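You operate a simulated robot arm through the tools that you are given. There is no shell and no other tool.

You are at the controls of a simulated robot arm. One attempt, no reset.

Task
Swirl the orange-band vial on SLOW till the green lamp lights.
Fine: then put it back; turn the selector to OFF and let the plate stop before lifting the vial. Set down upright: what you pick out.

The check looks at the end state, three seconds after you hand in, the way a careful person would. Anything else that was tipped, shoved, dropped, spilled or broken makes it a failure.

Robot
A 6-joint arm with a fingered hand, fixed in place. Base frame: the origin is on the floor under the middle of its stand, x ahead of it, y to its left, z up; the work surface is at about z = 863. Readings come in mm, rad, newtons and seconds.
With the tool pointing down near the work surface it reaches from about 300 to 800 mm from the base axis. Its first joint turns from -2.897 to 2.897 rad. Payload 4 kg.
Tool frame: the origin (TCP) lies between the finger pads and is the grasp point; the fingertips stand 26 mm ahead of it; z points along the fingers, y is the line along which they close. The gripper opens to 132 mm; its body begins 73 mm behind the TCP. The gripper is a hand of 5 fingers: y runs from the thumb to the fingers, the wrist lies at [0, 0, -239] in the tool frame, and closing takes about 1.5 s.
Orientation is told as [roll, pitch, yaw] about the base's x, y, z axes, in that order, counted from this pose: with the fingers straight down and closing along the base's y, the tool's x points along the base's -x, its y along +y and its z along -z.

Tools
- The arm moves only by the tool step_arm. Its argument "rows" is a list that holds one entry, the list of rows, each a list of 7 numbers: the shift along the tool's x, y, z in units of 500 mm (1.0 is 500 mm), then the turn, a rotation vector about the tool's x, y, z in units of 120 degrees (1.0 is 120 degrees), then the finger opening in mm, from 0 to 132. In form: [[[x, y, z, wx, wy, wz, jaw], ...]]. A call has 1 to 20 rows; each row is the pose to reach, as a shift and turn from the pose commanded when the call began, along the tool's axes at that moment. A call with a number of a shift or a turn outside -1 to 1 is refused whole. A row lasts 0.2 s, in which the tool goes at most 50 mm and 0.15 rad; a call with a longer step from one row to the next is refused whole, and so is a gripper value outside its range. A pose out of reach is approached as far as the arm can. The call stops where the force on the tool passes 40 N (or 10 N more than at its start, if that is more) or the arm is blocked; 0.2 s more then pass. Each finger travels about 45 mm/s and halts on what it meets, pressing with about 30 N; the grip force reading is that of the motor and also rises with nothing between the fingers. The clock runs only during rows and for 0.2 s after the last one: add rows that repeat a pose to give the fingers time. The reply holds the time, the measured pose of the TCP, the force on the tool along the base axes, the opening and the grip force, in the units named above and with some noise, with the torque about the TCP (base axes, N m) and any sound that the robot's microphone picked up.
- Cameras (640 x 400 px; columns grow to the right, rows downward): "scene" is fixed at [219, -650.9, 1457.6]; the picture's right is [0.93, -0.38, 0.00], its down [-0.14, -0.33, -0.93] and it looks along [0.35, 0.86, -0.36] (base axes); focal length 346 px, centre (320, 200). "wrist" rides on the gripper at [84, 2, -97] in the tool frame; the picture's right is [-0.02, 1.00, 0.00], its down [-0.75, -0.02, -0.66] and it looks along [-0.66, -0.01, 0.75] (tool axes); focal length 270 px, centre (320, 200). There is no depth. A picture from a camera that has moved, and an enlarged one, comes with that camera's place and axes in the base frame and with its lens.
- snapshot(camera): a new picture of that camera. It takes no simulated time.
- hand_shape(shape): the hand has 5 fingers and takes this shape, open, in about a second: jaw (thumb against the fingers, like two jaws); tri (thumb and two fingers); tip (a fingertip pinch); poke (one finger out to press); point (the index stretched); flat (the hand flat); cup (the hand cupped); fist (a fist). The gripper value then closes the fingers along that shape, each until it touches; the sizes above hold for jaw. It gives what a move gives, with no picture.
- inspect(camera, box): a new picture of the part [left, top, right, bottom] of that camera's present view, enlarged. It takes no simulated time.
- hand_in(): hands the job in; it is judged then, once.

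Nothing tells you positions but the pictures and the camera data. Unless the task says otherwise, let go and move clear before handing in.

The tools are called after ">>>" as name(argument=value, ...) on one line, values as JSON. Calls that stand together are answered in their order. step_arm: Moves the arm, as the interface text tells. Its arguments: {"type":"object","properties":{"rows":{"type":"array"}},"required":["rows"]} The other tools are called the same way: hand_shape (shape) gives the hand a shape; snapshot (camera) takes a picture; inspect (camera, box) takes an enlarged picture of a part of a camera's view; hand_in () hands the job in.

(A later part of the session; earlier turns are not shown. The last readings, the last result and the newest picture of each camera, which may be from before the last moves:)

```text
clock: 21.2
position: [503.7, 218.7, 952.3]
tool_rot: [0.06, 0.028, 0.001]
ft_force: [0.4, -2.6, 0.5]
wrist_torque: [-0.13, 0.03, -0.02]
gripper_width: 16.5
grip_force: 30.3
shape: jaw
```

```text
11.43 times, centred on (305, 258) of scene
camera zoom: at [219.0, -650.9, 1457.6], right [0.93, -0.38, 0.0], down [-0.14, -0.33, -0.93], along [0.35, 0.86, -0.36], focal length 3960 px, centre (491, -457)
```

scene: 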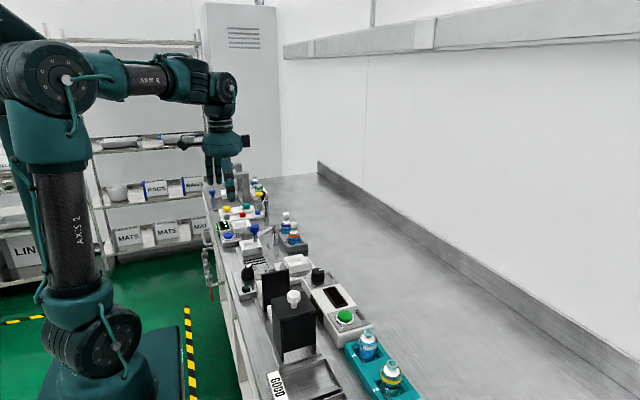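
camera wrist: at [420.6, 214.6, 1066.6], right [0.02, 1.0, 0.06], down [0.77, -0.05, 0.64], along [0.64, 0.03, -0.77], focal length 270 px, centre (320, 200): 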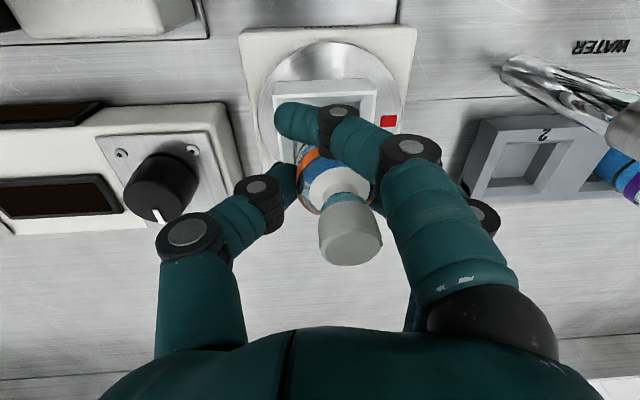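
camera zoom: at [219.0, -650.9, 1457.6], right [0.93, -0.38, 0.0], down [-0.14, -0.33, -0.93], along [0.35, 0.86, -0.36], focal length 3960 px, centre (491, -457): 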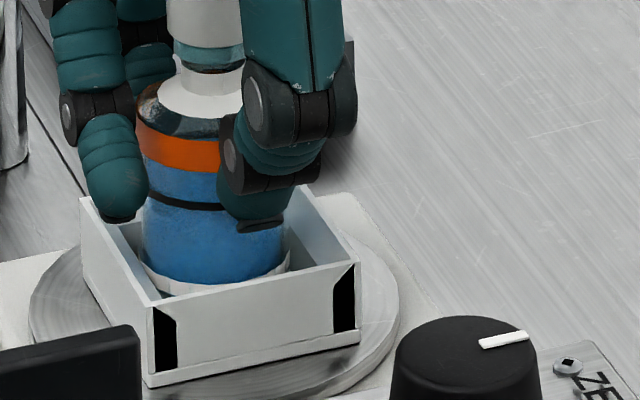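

A light sideways force (-y) says the vial is touching the +y chamfer. I shift about 2 mm toward -y and keep lowering gently.

>>> step_arm(rows=[[[0, -0.002, 0, 0, 0, 0, 22], [0, -0.0044, 0.0, 0, 0, 0, 22], [0, -0.0046, 0.004, 0, 0, 0, 22], [0, -0.0046, 0.006, 0, 0, 0, 22], [0, -0.0046, 0.006, 0, 0, 0, 22]]])

>>> inspect(camera="scene", box=[290, 240, 320, 275])

>>> inspect(camera="wrist", box=[250, 60, 400, 210])

```text
clock: 22.4
position: [503.0, 215.3, 949.9]
tool_rot: [0.062, 0.029, 0.001]
ft_force: [-0.3, 0.1, -1.1]
wrist_torque: [-0.02, 0.0, 0.01]
gripper_width: 16.1
grip_force: 30.0
shape: jaw
```

```text
11.43 times, centred on (305, 258) of scene
camera zoom: at [219.0, -650.9, 1457.6], right [0.93, -0.38, 0.0], down [-0.14, -0.33, -0.93], along [0.35, 0.86, -0.36], focal length 3960 px, centre (491, -457)
```

zoom: 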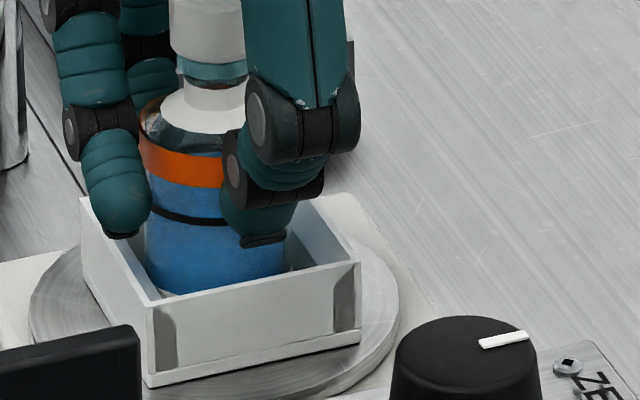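

```text
2.67 times, centred on (325, 135) of wrist
camera zoom: at [421.4, 212.5, 1049.3], right [0.02, 1.0, 0.06], down [0.77, -0.05, 0.64], along [0.64, 0.03, -0.77], focal length 721 px, centre (307, 373)
```

zoom: 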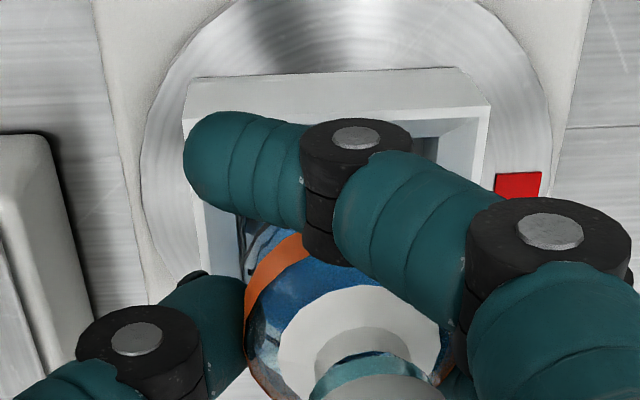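

The side force is gone. I continue down toward the socket floor.

>>> step_arm(rows=[[[0, -0.0002, 0.004, 0, 0, 0, 22], [0, -0.0004, 0.008, 0, 0, 0, 22], [0, -0.0006, 0.012, 0, 0, 0, 22], [0, -0.0006, 0.012, 0, 0, 0, 22]]])

>>> inspect(camera="scene", box=[290, 240, 320, 275])

```text
clock: 23.4
position: [502.6, 216.5, 945.4]
tool_rot: [0.064, 0.024, -0.001]
ft_force: [-0.8, -7.6, 39.0]
wrist_torque: [0.46, 0.02, 0.02]
gripper_width: 18.7
grip_force: 29.7
shape: jaw
```

```text
11.43 times, centred on (305, 258) of scene
camera zoom: at [219.0, -650.9, 1457.6], right [0.93, -0.38, 0.0], down [-0.14, -0.33, -0.93], along [0.35, 0.86, -0.36], focal length 3960 px, centre (491, -457)
```

zoom: 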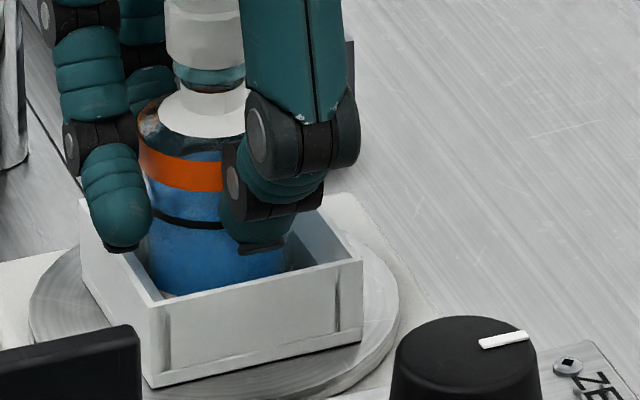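

The force rose to 39 N upward at the expected floor height, so the vial is on the socket floor. I back off about 1 mm to relieve the load, then open the fingers.

>>> step_arm(rows=[[[0, 0, -0.002, 0, 0, 0, 22], [0, 0, -0.003, 0, 0, 0, 22], [0, 0, -0.003, 0, 0, 0, 22]]])

>>> inspect(camera="scene", box=[285, 225, 325, 275])

>>> inspect(camera="wrist", box=[240, 60, 440, 280])

```text
clock: 24.2
position: [502.5, 217.1, 945.9]
tool_rot: [0.061, 0.026, 0.001]
ft_force: [6.1, -3.9, 28.7]
wrist_torque: [0.44, -0.12, -0.11]
gripper_width: 18.7
grip_force: 30.3
shape: jaw
```

```text
8.00 times, centred on (305, 250) of scene
camera zoom: at [219.0, -650.9, 1457.6], right [0.93, -0.38, 0.0], down [-0.14, -0.33, -0.93], along [0.35, 0.86, -0.36], focal length 2772 px, centre (440, -200)
```

zoom: 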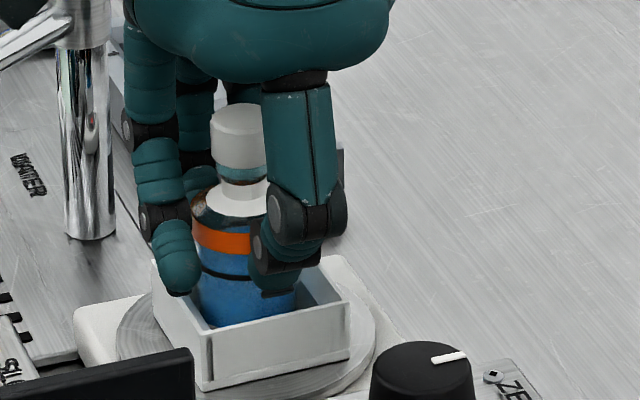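

```text
1.82 times, centred on (340, 170) of wrist
camera zoom: at [420.7, 212.6, 1045.3], right [0.02, 1.0, 0.06], down [0.77, -0.06, 0.64], along [0.64, 0.03, -0.77], focal length 491 px, centre (284, 254)
```

zoom: 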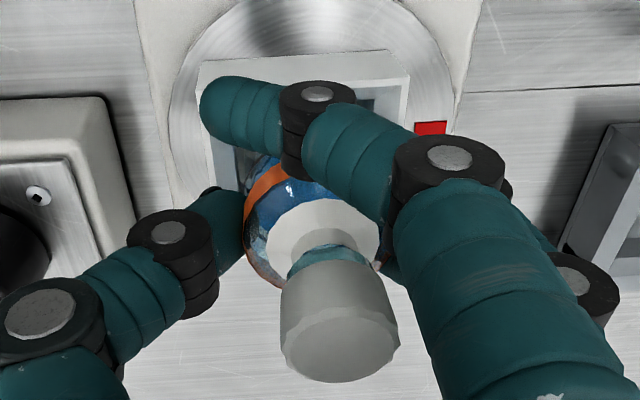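

The vial is seated but still pressed at 29 N. I ease up another 3 mm, then open the hand.

>>> step_arm(rows=[[[0, 0, -0.003, 0, 0, 0, 22], [0, 0, -0.006, 0, 0, 0, 22], [0, 0, -0.006, 0, 0, 0, 22]]])

```text
clock: 25.0
position: [502.1, 215.4, 947.9]
tool_rot: [0.059, 0.029, 0.001]
ft_force: [0.6, 2.0, 6.4]
wrist_torque: [0.25, -0.03, -0.03]
gripper_width: 18.1
grip_force: 30.1
shape: jaw
```

The load is down to about 6 N. I open the fingers gradually and let go of the vial.

>>> step_arm(rows=[[[0, 0, 0, 0, 0, 0, 28], [0, 0, 0, 0, 0, 0, 38], [0, 0, 0, 0, 0, 0, 48], [0, 0, 0, 0, 0, 0, 58], [0, 0, -0.002, 0, 0, 0, 66], [0, 0, -0.004, 0, 0, 0, 74], [0, 0, -0.004, 0, 0, 0, 74], [0, 0, -0.004, 0, 0, 0, 74]]])

>>> inspect(camera="scene", box=[285, 225, 325, 275])

>>> inspect(camera="wrist", box=[200, 60, 440, 280])

```text
clock: 26.8
position: [502.7, 215.3, 950.6]
tool_rot: [0.061, 0.027, -0.002]
ft_force: [-0.2, -0.8, -0.4]
wrist_torque: [0.0, -0.02, -0.01]
gripper_width: 72.9
grip_force: 0.0
shape: jaw
```

```text
8.00 times, centred on (305, 250) of scene
camera zoom: at [219.0, -650.9, 1457.6], right [0.93, -0.38, 0.0], down [-0.14, -0.33, -0.93], along [0.35, 0.86, -0.36], focal length 2772 px, centre (440, -200)
```

zoom: 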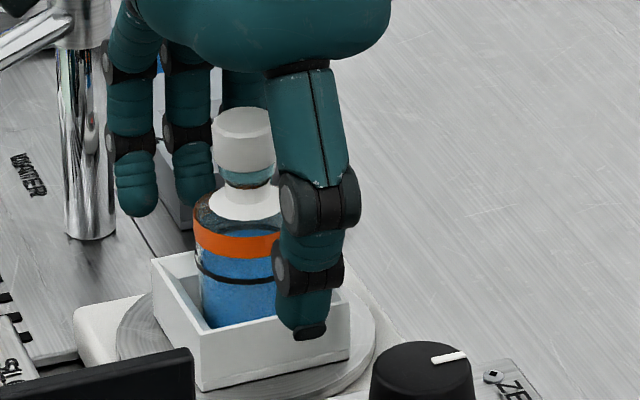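

```text
1.82 times, centred on (320, 170) of wrist
camera zoom: at [421.5, 212.1, 1049.7], right [0.02, 1.0, 0.06], down [0.77, -0.05, 0.64], along [0.64, 0.03, -0.77], focal length 491 px, centre (320, 254)
```

zoom: 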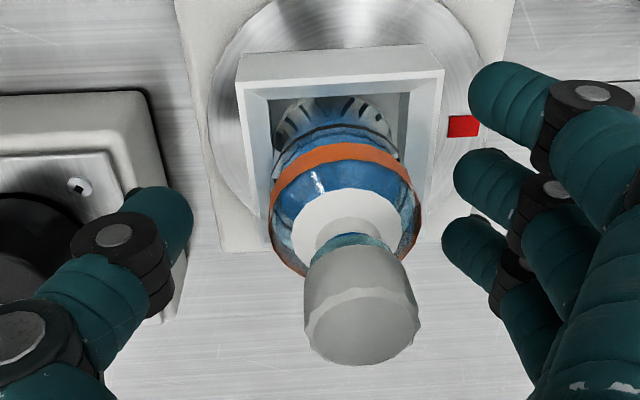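

The vial stands in the swirl socket and the hand is open and clear of it. I rise straight up and level the wrist.

>>> step_arm(rows=[[[0.001, 0.006, -0.02, 0, 0, 0, 74], [0.002, 0.012, -0.05, 0, 0, 0, 74], [0.0035, 0.0165, -0.1, 0, 0, 0, 74], [0.0055, 0.0185, -0.16, 0, 0, 0, 74], [0.008, 0.022, -0.22, 0.01, -0.005, 0, 74], [0.008, 0.022, -0.22, 0.02, -0.009, 0, 74], [0.008, 0.022, -0.22, 0.029, -0.013, 0, 74], [0.008, 0.022, -0.22, 0.029, -0.013, 0, 74]]])

>>> snapshot(camera="wrist")

>>> inspect(camera="scene", box=[240, 200, 340, 290])

```text
clock: 28.6
position: [503.1, 221.5, 1060.4]
tool_rot: [0.0, -0.001, 0.0]
ft_force: [-0.2, 0.9, 0.0]
wrist_torque: [-0.05, -0.02, -0.03]
gripper_width: 73.3
grip_force: 0.0
shape: jaw
```

```text
taken
camera wrist: at [418.0, 223.1, 1158.2], right [0.02, 1.0, 0.0], down [0.75, -0.02, 0.66], along [0.66, -0.01, -0.75], focal length 270 px, centre (320, 200)
```

wrist: 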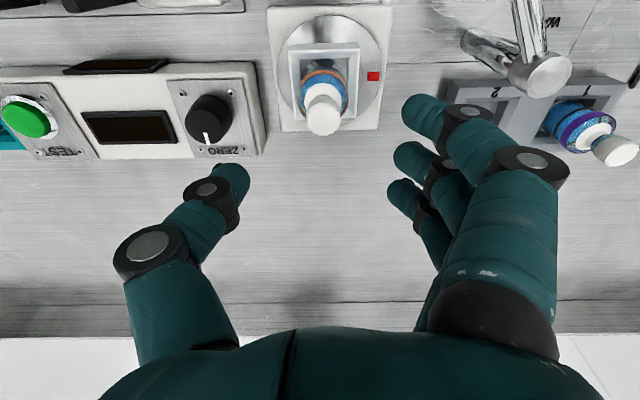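

```text
4.44 times, centred on (290, 245) of scene
camera zoom: at [219.0, -650.9, 1457.6], right [0.93, -0.38, 0.0], down [-0.14, -0.33, -0.93], along [0.35, 0.86, -0.36], focal length 1540 px, centre (453, 0)
```

zoom: 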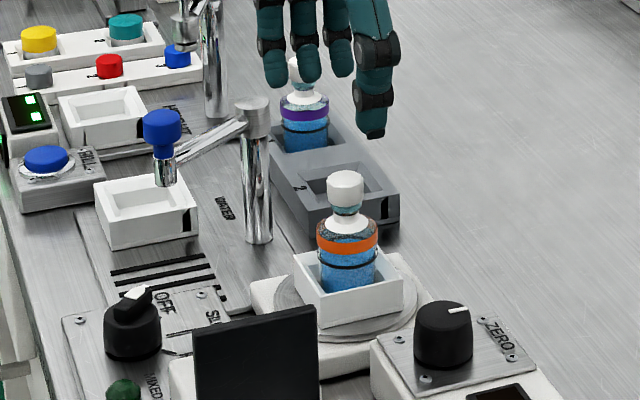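

The vial sits upright in the socket. Now I move over to the selector panel for a precise look at the knob.

>>> step_arm(rows=[[[0.0, 0.0, -0.04, 0, 0, 0, 74], [0.08, 0.01, -0.04, 0, 0, 0, 74], [0.16, 0.02, -0.04, 0, 0, 0, 74], [0.24, 0.03, -0.04, 0, 0, 0, 74], [0.32, 0.04, -0.04, 0, 0, 0, 74], [0.36, 0.04, -0.04, 0, 0, 0, 74], [0.36, 0.04, -0.04, 0, 0, 0, 74]]])

>>> snapshot(camera="wrist")

>>> inspect(camera="wrist", box=[240, 50, 420, 170])

>>> inspect(camera="scene", box=[235, 240, 285, 290])

```text
clock: 30.2
position: [321.3, 240.3, 1081.0]
tool_rot: [-0.002, -0.001, 0.0]
ft_force: [0.5, -0.3, -0.1]
wrist_torque: [-0.03, -0.02, -0.03]
gripper_width: 73.4
grip_force: 0.1
shape: jaw
```

```text
taken
camera wrist: at [237.2, 243.1, 1177.9], right [0.02, 1.0, 0.0], down [0.75, -0.02, 0.66], along [0.66, -0.01, -0.75], focal length 270 px, centre (320, 200)
```

wrist: 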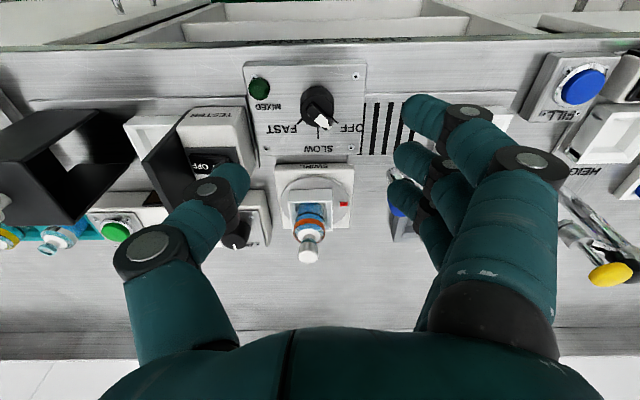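

```text
3.33 times, centred on (330, 110) of wrist
camera zoom: at [237.2, 243.1, 1177.9], right [0.02, 1.0, 0.0], down [0.75, -0.02, 0.66], along [0.66, -0.01, -0.75], focal length 901 px, centre (287, 500)
```

zoom: 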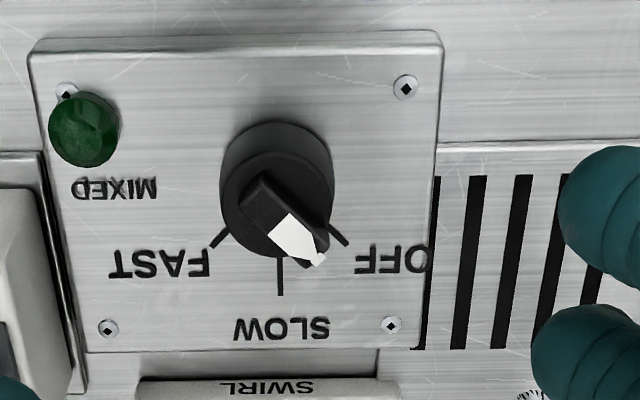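

```text
8.00 times, centred on (260, 265) of scene
camera zoom: at [219.0, -650.9, 1457.6], right [0.93, -0.38, 0.0], down [-0.14, -0.33, -0.93], along [0.35, 0.86, -0.36], focal length 2772 px, centre (800, -320)
```

zoom: 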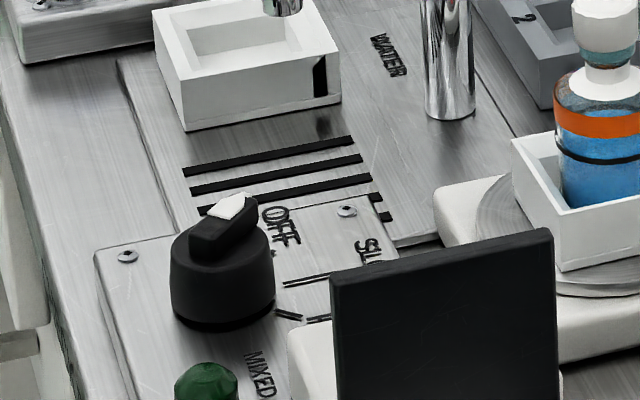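

The knob is about 36 mm across with a raised pointer bar at OFF, but I need its height more precisely. I'll shift sideways at the same height for a second view to triangulate.

>>> step_arm(rows=[[[0, 0.08, 0, 0, 0, 0, 74], [0, 0.16, 0, 0, 0, 0, 74], [0, 0.2, 0, 0, 0, 0, 74], [0, 0.2, 0, 0, 0, 0, 74], [0, 0.2, 0, 0, 0, 0, 74]]])

>>> inspect(camera="wrist", box=[140, 50, 320, 170])

>>> snapshot(camera="wrist")

```text
clock: 31.4
position: [324.0, 341.2, 1081.9]
tool_rot: [-0.001, 0.0, 0.001]
ft_force: [-0.3, 0.2, -0.5]
wrist_torque: [-0.03, -0.01, 0.01]
gripper_width: 73.2
grip_force: 0.1
shape: jaw
```

```text
3.33 times, centred on (230, 110) of wrist
camera zoom: at [237.8, 342.7, 1179.0], right [0.02, 1.0, 0.0], down [0.75, -0.02, 0.66], along [0.66, -0.01, -0.75], focal length 901 px, centre (620, 500)
```

zoom: 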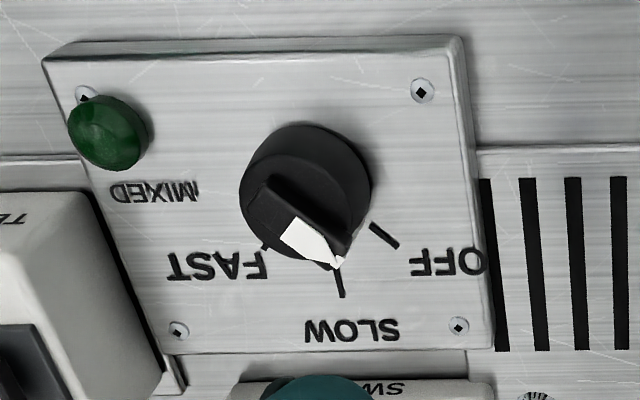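

```text
taken
camera wrist: at [237.8, 342.7, 1179.0], right [0.02, 1.0, 0.0], down [0.75, -0.02, 0.66], along [0.66, -0.01, -0.75], focal length 270 px, centre (320, 200)
```

wrist: 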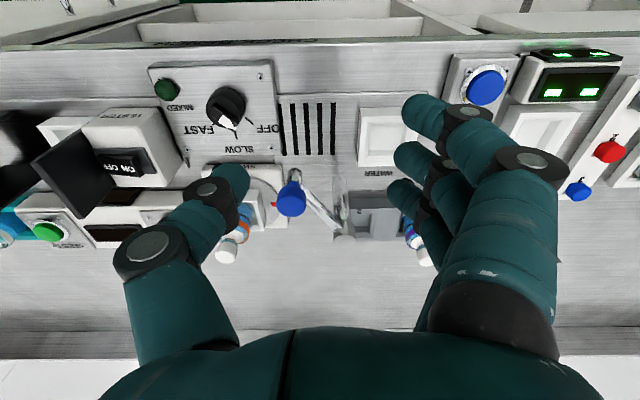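

Triangulation gives the panel surface at z ≈ 879, the knob axis at about (355, 240) and the knob top at about z = 910. I'll approach with the hand turned 25° so it stays clear of the faucet's blue knob both before and after turning; first I position above.

>>> step_arm(rows=[[[-0.02, -0.06, 0, 0, 0, -0.06, 74], [-0.04, -0.12, 0, 0, 0, -0.12, 74], [-0.06, -0.18, 0, 0, 0, -0.18, 74], [-0.068, -0.215, 0, 0, 0, -0.2083, 74], [-0.068, -0.215, 0, 0, 0, -0.2083, 74], [-0.068, -0.215, 0, 0, 0, -0.2083, 74]]])

>>> snapshot(camera="wrist")

>>> inspect(camera="scene", box=[200, 140, 320, 300])

```text
clock: 32.8
position: [358.3, 232.5, 1081.5]
tool_rot: [0.0, -0.001, 0.436]
ft_force: [-0.1, -0.1, 0.0]
wrist_torque: [0.02, 0.0, 0.01]
gripper_width: 73.4
grip_force: 0.1
shape: jaw
```

```text
taken
camera wrist: at [280.8, 198.9, 1178.1], right [-0.4, 0.91, 0.0], down [0.69, 0.3, 0.66], along [0.6, 0.27, -0.75], focal length 270 px, centre (320, 200)
```

wrist: 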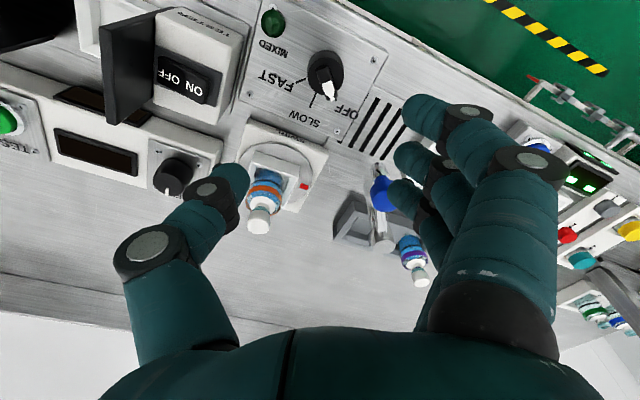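

```text
2.50 times, centred on (260, 220) of scene
camera zoom: at [219.0, -650.9, 1457.6], right [0.93, -0.38, 0.0], down [-0.14, -0.33, -0.93], along [0.35, 0.86, -0.36], focal length 866 px, centre (470, 150)
```

zoom: 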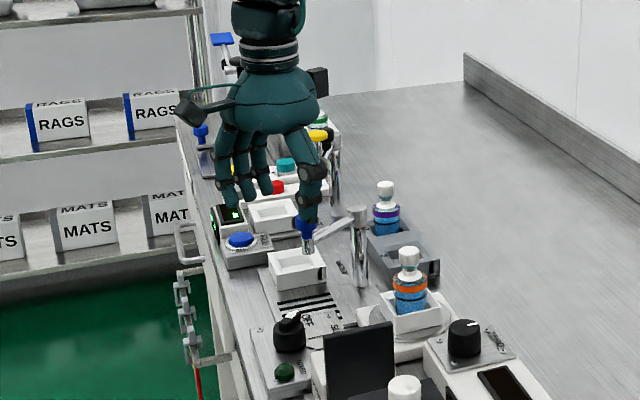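

Clear so far. I descend to about z = 985 and re-check the knob's position between the fingers.

>>> step_arm(rows=[[[0, 0, 0.06, 0, 0, 0, 74], [0, 0, 0.12, 0, 0, 0, 74], [0, 0, 0.17, 0, 0, 0, 74], [0, 0, 0.192, 0, 0, 0, 74], [0, 0, 0.192, 0, 0, 0, 74]]])

>>> snapshot(camera="wrist")

>>> inspect(camera="scene", box=[220, 190, 320, 300])

>>> inspect(camera="wrist", box=[240, 40, 420, 160])

```text
clock: 34.0
position: [357.9, 231.9, 985.3]
tool_rot: [0.001, 0.001, 0.437]
ft_force: [0.4, -0.3, -0.4]
wrist_torque: [-0.01, 0.03, -0.02]
gripper_width: 73.3
grip_force: 0.1
shape: jaw
```

```text
taken
camera wrist: at [280.6, 198.7, 1082.8], right [-0.4, 0.91, 0.0], down [0.69, 0.3, 0.66], along [0.6, 0.27, -0.75], focal length 270 px, centre (320, 200)
```

wrist: 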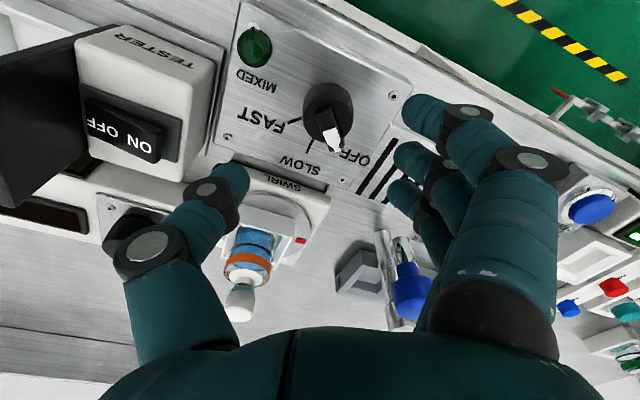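

```text
3.64 times, centred on (270, 245) of scene
camera zoom: at [219.0, -650.9, 1457.6], right [0.93, -0.38, 0.0], down [-0.14, -0.33, -0.93], along [0.35, 0.86, -0.36], focal length 1260 px, centre (502, 36)
```

zoom: 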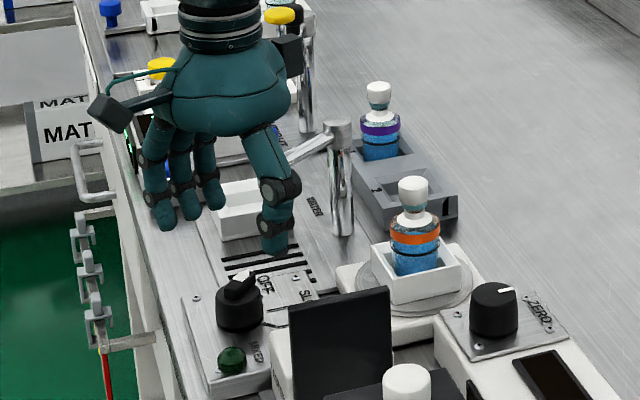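

```text
3.33 times, centred on (330, 100) of wrist
camera zoom: at [280.6, 198.7, 1082.8], right [-0.4, 0.91, 0.0], down [0.69, 0.3, 0.66], along [0.6, 0.27, -0.75], focal length 901 px, centre (287, 533)
```

zoom: 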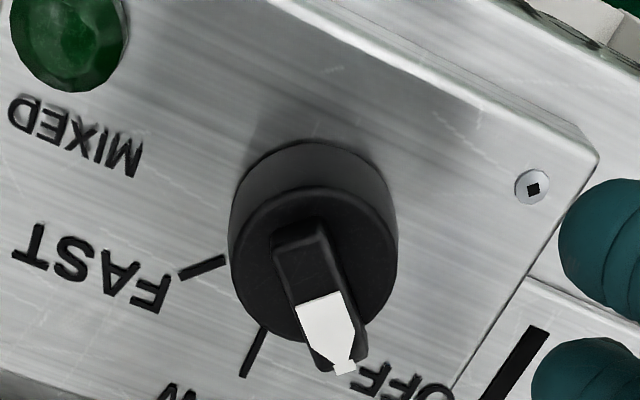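

The knob axis is confirmed at about (356, 239.5). I turn the hand another 8° for more clearance from the faucet knob, narrow to 58 mm and lower partway.

>>> step_arm(rows=[[[-0.0025, 0, 0, 0, 0, -0.033, 66], [-0.0051, 0, 0, 0, 0, -0.0667, 58], [-0.0051, 0, 0, 0, 0, -0.0667, 58], [-0.0051, 0, 0.03, 0, 0, -0.0667, 58], [-0.0051, 0, 0.06, 0, 0, -0.0667, 58], [-0.0051, 0, 0.09, 0, 0, -0.0667, 58], [-0.0051, 0, 0.09, 0, 0, -0.0667, 58]]])

>>> snapshot(camera="wrist")

>>> inspect(camera="scene", box=[220, 190, 320, 300])

```text
clock: 35.6
position: [358.2, 233.1, 940.4]
tool_rot: [-0.001, 0.0, 0.576]
ft_force: [0.9, -0.3, 0.3]
wrist_torque: [0.0, -0.02, -0.01]
gripper_width: 58.5
grip_force: 0.1
shape: jaw
```

```text
taken
camera wrist: at [286.8, 189.6, 1037.0], right [-0.53, 0.85, 0.0], down [0.64, 0.4, 0.66], along [0.56, 0.35, -0.75], focal length 270 px, centre (320, 200)
```

wrist: 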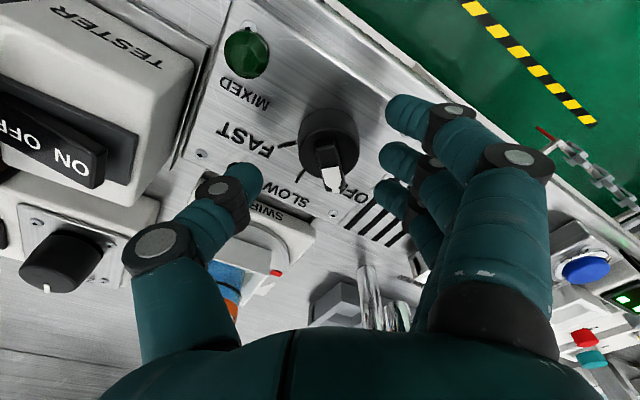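

```text
3.64 times, centred on (270, 245) of scene
camera zoom: at [219.0, -650.9, 1457.6], right [0.93, -0.38, 0.0], down [-0.14, -0.33, -0.93], along [0.35, 0.86, -0.36], focal length 1260 px, centre (502, 36)
```

zoom: 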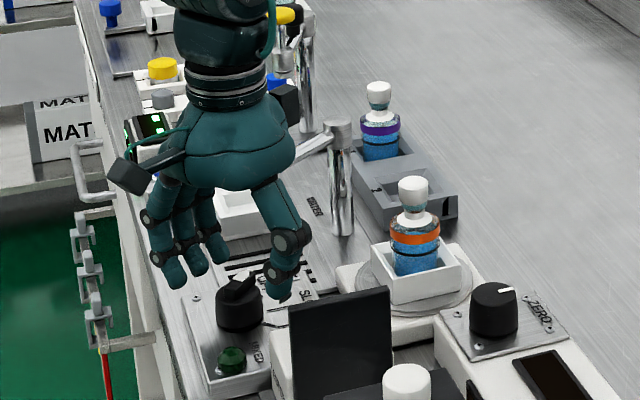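

The knob sits between thumb and fingers as planned with no contact forces. I lower the last 27 mm to z ≈ 913.

>>> step_arm(rows=[[[0, 0, 0.02, 0, 0, 0, 58], [0, 0, 0.04, 0, 0, 0, 58], [0, 0, 0.054, 0, 0, 0, 58], [0, 0, 0.054, 0, 0, 0, 58]]])

>>> snapshot(camera="wrist")

>>> inspect(camera="scene", box=[230, 220, 300, 300])

```text
clock: 36.6
position: [359.7, 234.7, 912.0]
tool_rot: [-0.001, 0.0, 0.576]
ft_force: [-1.0, 0.2, 0.3]
wrist_torque: [-0.03, 0.01, 0.0]
gripper_width: 58.6
grip_force: 0.1
shape: jaw
```

```text
taken
camera wrist: at [287.5, 190.1, 1008.9], right [-0.53, 0.85, 0.0], down [0.64, 0.4, 0.66], along [0.56, 0.35, -0.75], focal length 270 px, centre (320, 200)
```

wrist: 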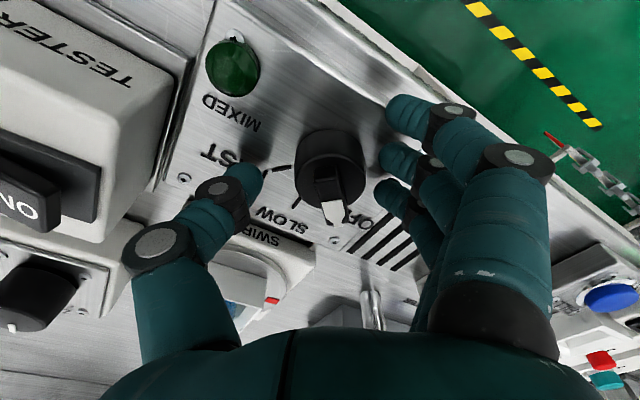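

```text
5.00 times, centred on (265, 260) of scene
camera zoom: at [219.0, -650.9, 1457.6], right [0.93, -0.38, 0.0], down [-0.14, -0.33, -0.93], along [0.35, 0.86, -0.36], focal length 1733 px, centre (595, -100)
```

zoom: 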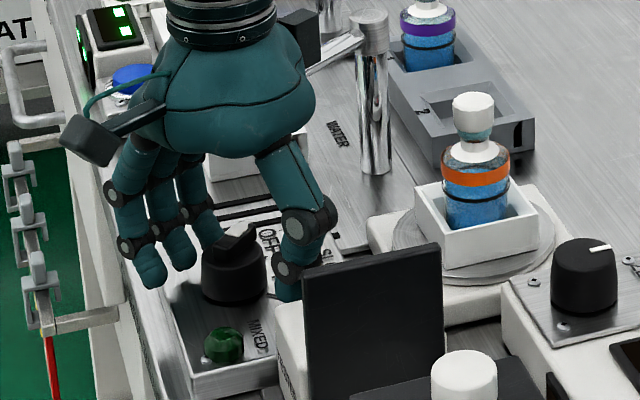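

The fingers straddle the knob with no contact. I close gently on it, keeping the arm still.

>>> step_arm(rows=[[[0, 0, 0, 0, 0, 0, 50], [0, 0, 0, 0, 0, 0, 42], [0, 0, 0, 0, 0, 0, 36], [0, 0, 0, 0, 0, 0, 30], [0, 0, 0, 0, 0, 0, 26], [0, 0, 0, 0, 0, 0, 26]]])

>>> snapshot(camera="wrist")

>>> inspect(camera="scene", box=[230, 220, 300, 300])

```text
clock: 38.0
position: [360.0, 235.0, 912.1]
tool_rot: [0.0, 0.0, 0.577]
ft_force: [-3.2, 5.3, 3.5]
wrist_torque: [0.11, 0.08, -0.02]
gripper_width: 28.0
grip_force: 0.1
shape: jaw
```

```text
taken
camera wrist: at [287.4, 190.3, 1009.1], right [-0.53, 0.85, 0.0], down [0.64, 0.4, 0.66], along [0.56, 0.35, -0.75], focal length 270 px, centre (320, 200)
```

wrist: 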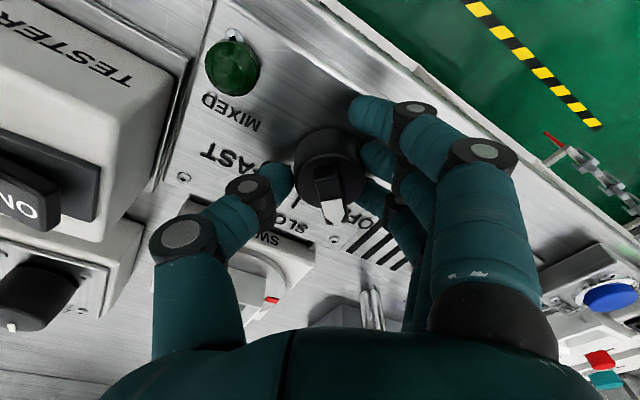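

```text
5.00 times, centred on (265, 260) of scene
camera zoom: at [219.0, -650.9, 1457.6], right [0.93, -0.38, 0.0], down [-0.14, -0.33, -0.93], along [0.35, 0.86, -0.36], focal length 1733 px, centre (595, -100)
```

zoom: 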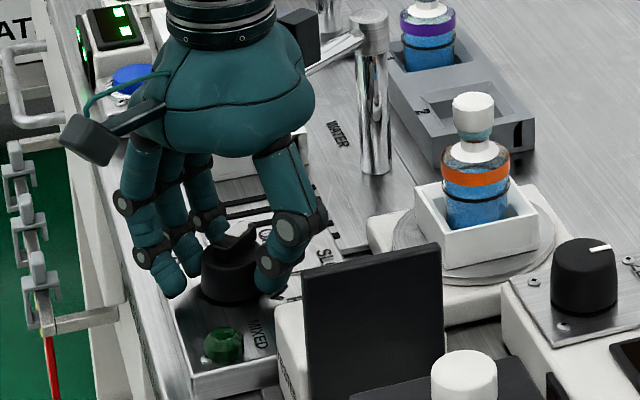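

The fingers have just made contact (about 6 N). I finish closing to get a firm two-sided grip on the knob.

>>> step_arm(rows=[[[0, 0, 0, 0, 0, 0, 22], [0, 0, 0, 0, 0, 0, 18], [0, 0, 0, 0, 0, 0, 14], [0, 0, 0, 0, 0, 0, 14]]])

>>> inspect(camera="wrist", box=[180, 20, 440, 260])

>>> inspect(camera="scene", box=[230, 220, 300, 300])

```text
clock: 39.0
position: [359.8, 232.3, 911.1]
tool_rot: [-0.001, 0.0, 0.575]
ft_force: [7.0, -8.6, -2.2]
wrist_torque: [-0.1, -0.1, 0.01]
gripper_width: 13.8
grip_force: 30.5
shape: jaw
```

```text
1.67 times, centred on (310, 140) of wrist
camera zoom: at [288.0, 189.4, 1008.9], right [-0.53, 0.85, 0.0], down [0.64, 0.4, 0.66], along [0.56, 0.34, -0.75], focal length 450 px, centre (337, 300)
```

zoom: 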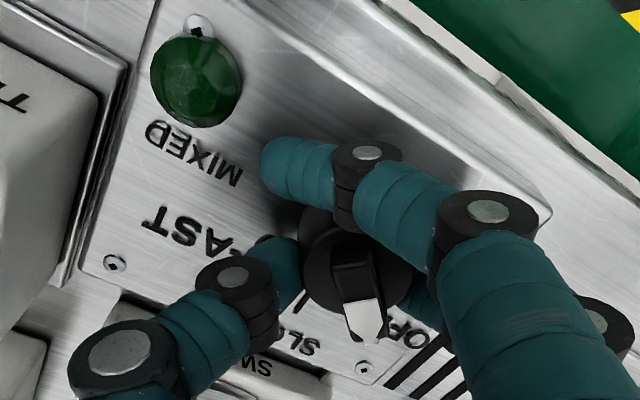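

```text
5.00 times, centred on (265, 260) of scene
camera zoom: at [219.0, -650.9, 1457.6], right [0.93, -0.38, 0.0], down [-0.14, -0.33, -0.93], along [0.35, 0.86, -0.36], focal length 1733 px, centre (595, -100)
```

zoom: 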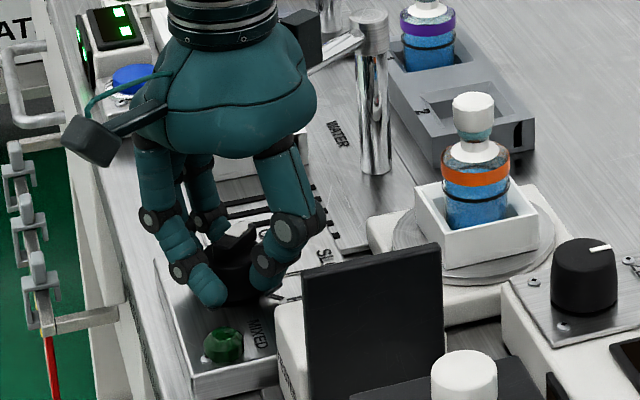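

The knob is held firmly. I now turn it 45° clockwise about its own axis, from OFF to SLOW.

>>> step_arm(rows=[[[0.0021, -0.0019, 0, 0, 0, 0.0625, 14], [0.0041, -0.0015, 0, 0, 0, 0.125, 14], [0.0061, -0.0008, 0, 0, 0, 0.1875, 14], [0.008, 0.0001, 0, 0, 0, 0.25, 14], [0.0097, 0.0013, 0, 0, 0, 0.3125, 14], [0.0113, 0.0027, 0, 0, 0, 0.375, 14], [0.0113, 0.0027, 0, 0, 0, 0.375, 14]]])

>>> inspect(camera="wrist", box=[180, 20, 440, 260])

>>> inspect(camera="scene", box=[230, 220, 330, 300])

```text
clock: 40.6
position: [354.2, 231.7, 913.4]
tool_rot: [-0.003, -0.004, -0.214]
ft_force: [23.5, -21.8, -10.9]
wrist_torque: [-0.29, -0.41, -0.12]
gripper_width: 13.1
grip_force: 30.0
shape: jaw
```

```text
1.67 times, centred on (310, 140) of wrist
camera zoom: at [271.9, 251.8, 1009.8], right [0.23, 0.97, 0.0], down [0.73, -0.17, 0.66], along [0.64, -0.15, -0.75], focal length 450 px, centre (337, 300)
```

zoom: 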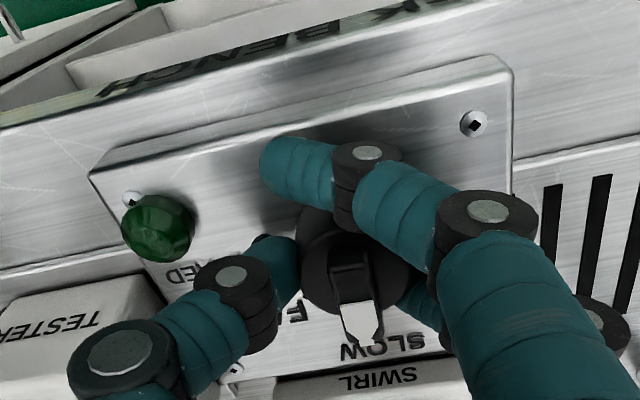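

```text
5.00 times, centred on (280, 260) of scene
camera zoom: at [219.0, -650.9, 1457.6], right [0.93, -0.38, 0.0], down [-0.14, -0.33, -0.93], along [0.35, 0.86, -0.36], focal length 1733 px, centre (520, -100)
```

zoom: 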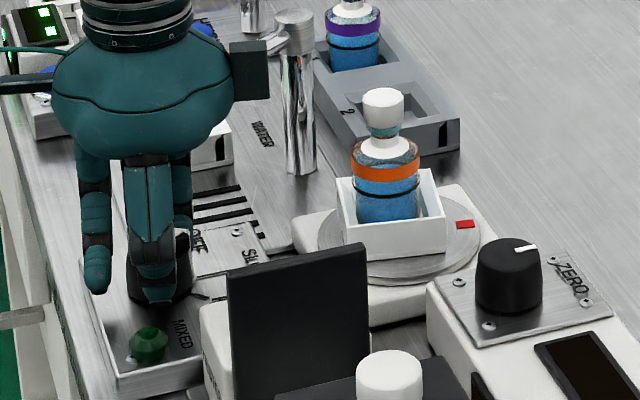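

The plate is now turning (the red mark has moved) and the pointer is at SLOW, but I'm loading the knob sideways with about 30 N. I relieve that by moving 2 mm, holding the same angle.

>>> step_arm(rows=[[[-0.0024, -0.0015, 0, 0, 0, 0, 14], [-0.0048, -0.0031, 0, 0, 0, 0, 14]]])

>>> inspect(camera="wrist", box=[180, 60, 440, 260])

>>> inspect(camera="scene", box=[230, 220, 330, 300])

```text
clock: 41.2
position: [355.8, 230.9, 911.8]
tool_rot: [-0.003, 0.002, -0.208]
ft_force: [8.6, -9.8, -11.1]
wrist_torque: [-0.11, -0.15, -0.05]
gripper_width: 12.5
grip_force: 29.8
shape: jaw
```

```text
2.00 times, centred on (310, 160) of wrist
camera zoom: at [272.8, 250.2, 1010.2], right [0.23, 0.97, 0.0], down [0.73, -0.17, 0.66], along [0.64, -0.15, -0.75], focal length 541 px, centre (340, 280)
```

zoom: 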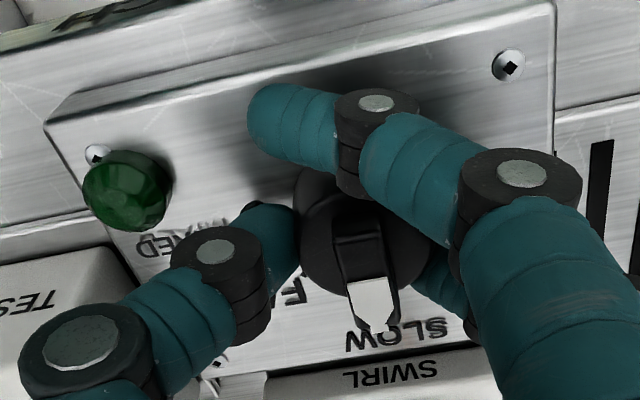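

```text
5.00 times, centred on (280, 260) of scene
camera zoom: at [219.0, -650.9, 1457.6], right [0.93, -0.38, 0.0], down [-0.14, -0.33, -0.93], along [0.35, 0.86, -0.36], focal length 1733 px, centre (520, -100)
```

zoom: 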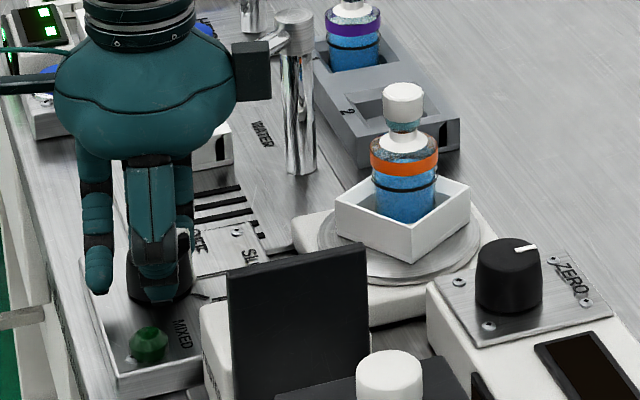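

The plate is swirling with the vial, the pointer rests on SLOW and the MIXED lamp is still dark. I wait in short stretches, watching the lamp.

>>> step_arm(rows=[[[0, 0, 0, 0, 0, 0, 14], [0, 0, 0, 0, 0, 0, 14], [0, 0, 0, 0, 0, 0, 14], [0, 0, 0, 0, 0, 0, 14], [0, 0, 0, 0, 0, 0, 14], [0, 0, 0, 0, 0, 0, 14], [0, 0, 0, 0, 0, 0, 14], [0, 0, 0, 0, 0, 0, 14]]])

>>> inspect(camera="scene", box=[230, 220, 330, 300])

>>> inspect(camera="wrist", box=[180, 60, 440, 260])

```text
clock: 43.0
position: [355.7, 230.2, 912.5]
tool_rot: [-0.001, 0.001, -0.21]
ft_force: [-1.9, -5.7, -13.1]
wrist_torque: [-0.02, 0.03, 0.01]
gripper_width: 12.6
grip_force: 30.4
shape: jaw
```

```text
5.00 times, centred on (280, 260) of scene
camera zoom: at [219.0, -650.9, 1457.6], right [0.93, -0.38, 0.0], down [-0.14, -0.33, -0.93], along [0.35, 0.86, -0.36], focal length 1733 px, centre (520, -100)
```

zoom: 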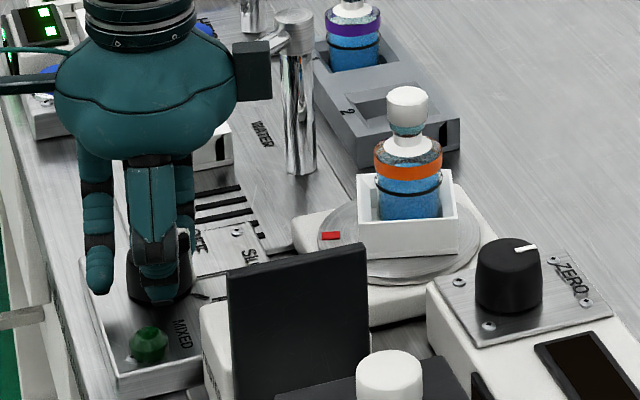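

```text
2.00 times, centred on (310, 160) of wrist
camera zoom: at [273.1, 250.1, 1010.2], right [0.23, 0.97, 0.0], down [0.73, -0.17, 0.66], along [0.64, -0.15, -0.75], focal length 541 px, centre (340, 280)
```

zoom: 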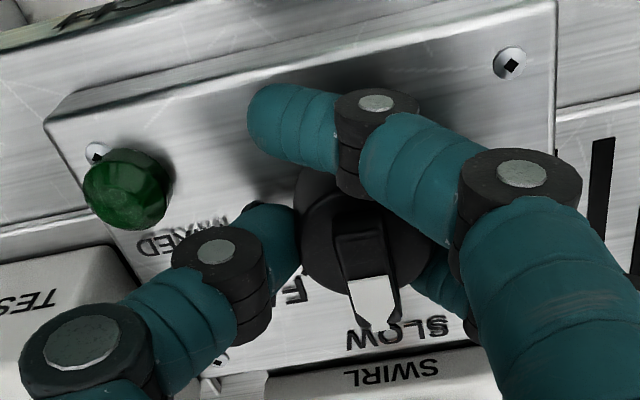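

The lamp is still dark; the plate keeps turning and the vial stays upright. I keep waiting.

>>> step_arm(rows=[[[0, 0, 0, 0, 0, 0, 14], [0, 0, 0, 0, 0, 0, 14], [0, 0, 0, 0, 0, 0, 14], [0, 0, 0, 0, 0, 0, 14], [0, 0, 0, 0, 0, 0, 14], [0, 0, 0, 0, 0, 0, 14], [0, 0, 0, 0, 0, 0, 14], [0, 0, 0, 0, 0, 0, 14]]])

>>> inspect(camera="scene", box=[230, 220, 330, 300])

```text
clock: 44.8
position: [356.1, 230.1, 913.3]
tool_rot: [0.001, 0.0, -0.209]
ft_force: [-5.1, -6.6, -13.1]
wrist_torque: [-0.05, 0.06, 0.05]
gripper_width: 12.6
grip_force: 29.9
shape: jaw
```

```text
5.00 times, centred on (280, 260) of scene
camera zoom: at [219.0, -650.9, 1457.6], right [0.93, -0.38, 0.0], down [-0.14, -0.33, -0.93], along [0.35, 0.86, -0.36], focal length 1733 px, centre (520, -100)
```

zoom: 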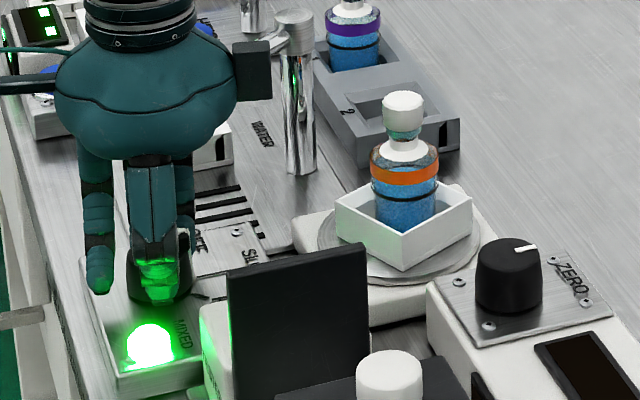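

The green MIXED lamp is lit. I turn the knob back 45° counter-clockwise to OFF right away.

>>> step_arm(rows=[[[-0.0022, 0.0004, 0, 0, 0, -0.0625, 14], [-0.0043, 0.0011, 0, 0, 0, -0.125, 14], [-0.0064, 0.0021, 0, 0, 0, -0.1875, 14], [-0.0082, 0.0033, 0, 0, 0, -0.25, 14], [-0.0099, 0.0047, 0, 0, 0, -0.3125, 14], [-0.0114, 0.0064, 0, 0, 0, -0.375, 14], [-0.0114, 0.0064, 0, 0, 0, -0.375, 14]]])

>>> inspect(camera="scene", box=[230, 220, 330, 300])

>>> inspect(camera="wrist", box=[180, 60, 440, 260])

```text
clock: 46.4
position: [361.0, 232.1, 911.8]
tool_rot: [0.0, 0.002, 0.577]
ft_force: [-12.0, -8.1, -10.6]
wrist_torque: [-0.05, 0.25, 0.12]
gripper_width: 12.0
grip_force: 30.1
shape: jaw
```

```text
5.00 times, centred on (280, 260) of scene
camera zoom: at [219.0, -650.9, 1457.6], right [0.93, -0.38, 0.0], down [-0.14, -0.33, -0.93], along [0.35, 0.86, -0.36], focal length 1733 px, centre (520, -100)
```

zoom: 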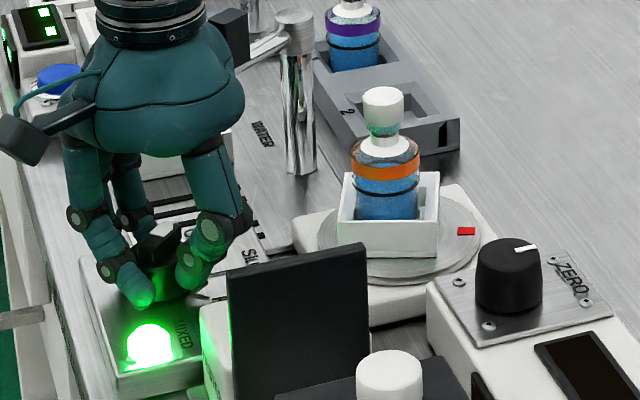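

```text
2.00 times, centred on (310, 160) of wrist
camera zoom: at [289.7, 187.8, 1010.1], right [-0.53, 0.85, 0.0], down [0.64, 0.4, 0.66], along [0.56, 0.35, -0.75], focal length 541 px, centre (340, 280)
```

zoom: 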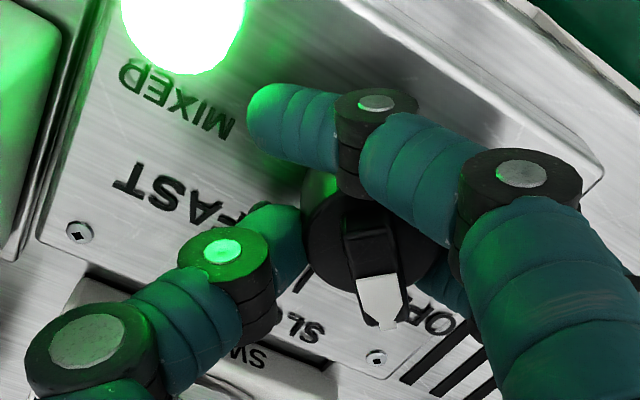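

The knob is back at OFF or very near it. I hold for a second and see whether the plate stops.

>>> step_arm(rows=[[[0, 0, 0, 0, 0, 0, 14], [0, 0, 0, 0, 0, 0, 14], [0, 0, 0, 0, 0, 0, 14]]])

>>> inspect(camera="scene", box=[230, 220, 330, 300])

```text
clock: 47.2
position: [360.2, 232.1, 912.7]
tool_rot: [0.0, 0.004, 0.575]
ft_force: [-12.1, -7.6, -10.9]
wrist_torque: [-0.04, 0.31, 0.13]
gripper_width: 12.1
grip_force: 30.1
shape: jaw
```

```text
5.00 times, centred on (280, 260) of scene
camera zoom: at [219.0, -650.9, 1457.6], right [0.93, -0.38, 0.0], down [-0.14, -0.33, -0.93], along [0.35, 0.86, -0.36], focal length 1733 px, centre (520, -100)
```

zoom: 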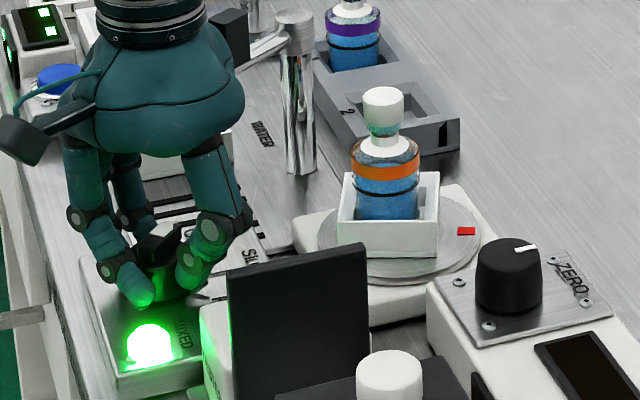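

The plate has stopped. I relieve the small side load and open the hand to let go of the knob, checking that it stays at OFF.

>>> step_arm(rows=[[[0.002, 0, 0, 0, 0, 0, 14], [0.003, 0, 0, 0, 0, 0, 18], [0.003, 0, 0, 0, 0, 0, 26], [0.003, 0, 0, 0, 0, 0, 34], [0.003, 0, 0, 0, 0, 0, 42], [0.003, 0, 0, 0, 0, 0, 50], [0.003, 0, 0, 0, 0, 0, 58], [0.003, 0, 0, 0, 0, 0, 58]]])

>>> inspect(camera="scene", box=[230, 220, 330, 300])

>>> inspect(camera="wrist", box=[180, 60, 440, 260])

```text
clock: 49.0
position: [358.2, 231.4, 913.5]
tool_rot: [-0.001, 0.001, 0.576]
ft_force: [0.2, -0.2, 0.0]
wrist_torque: [0.01, -0.01, -0.01]
gripper_width: 56.7
grip_force: 0.1
shape: jaw
```

```text
5.00 times, centred on (280, 260) of scene
camera zoom: at [219.0, -650.9, 1457.6], right [0.93, -0.38, 0.0], down [-0.14, -0.33, -0.93], along [0.35, 0.86, -0.36], focal length 1733 px, centre (520, -100)
```

zoom: 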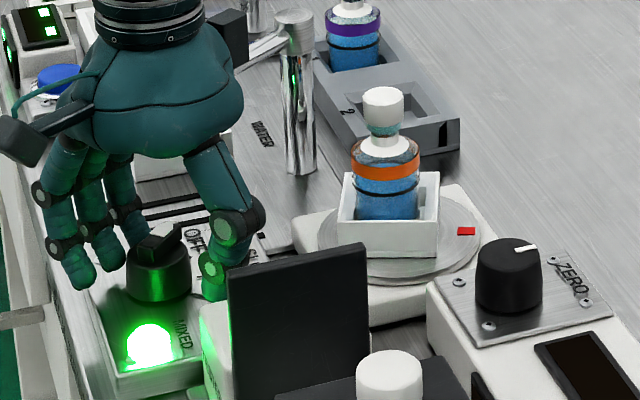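

```text
2.00 times, centred on (310, 160) of wrist
camera zoom: at [288.7, 186.8, 1010.1], right [-0.53, 0.85, 0.0], down [0.64, 0.4, 0.66], along [0.56, 0.35, -0.75], focal length 541 px, centre (340, 280)
```

zoom: 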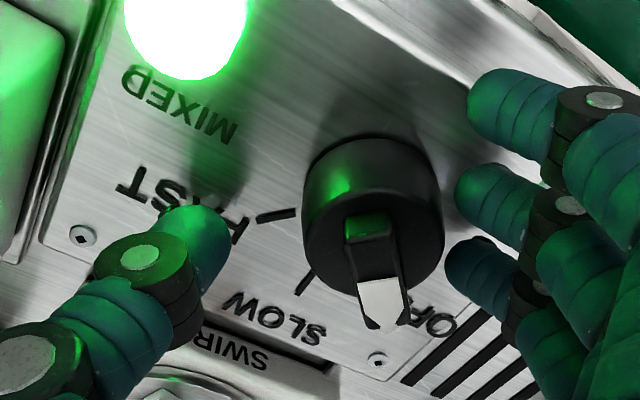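

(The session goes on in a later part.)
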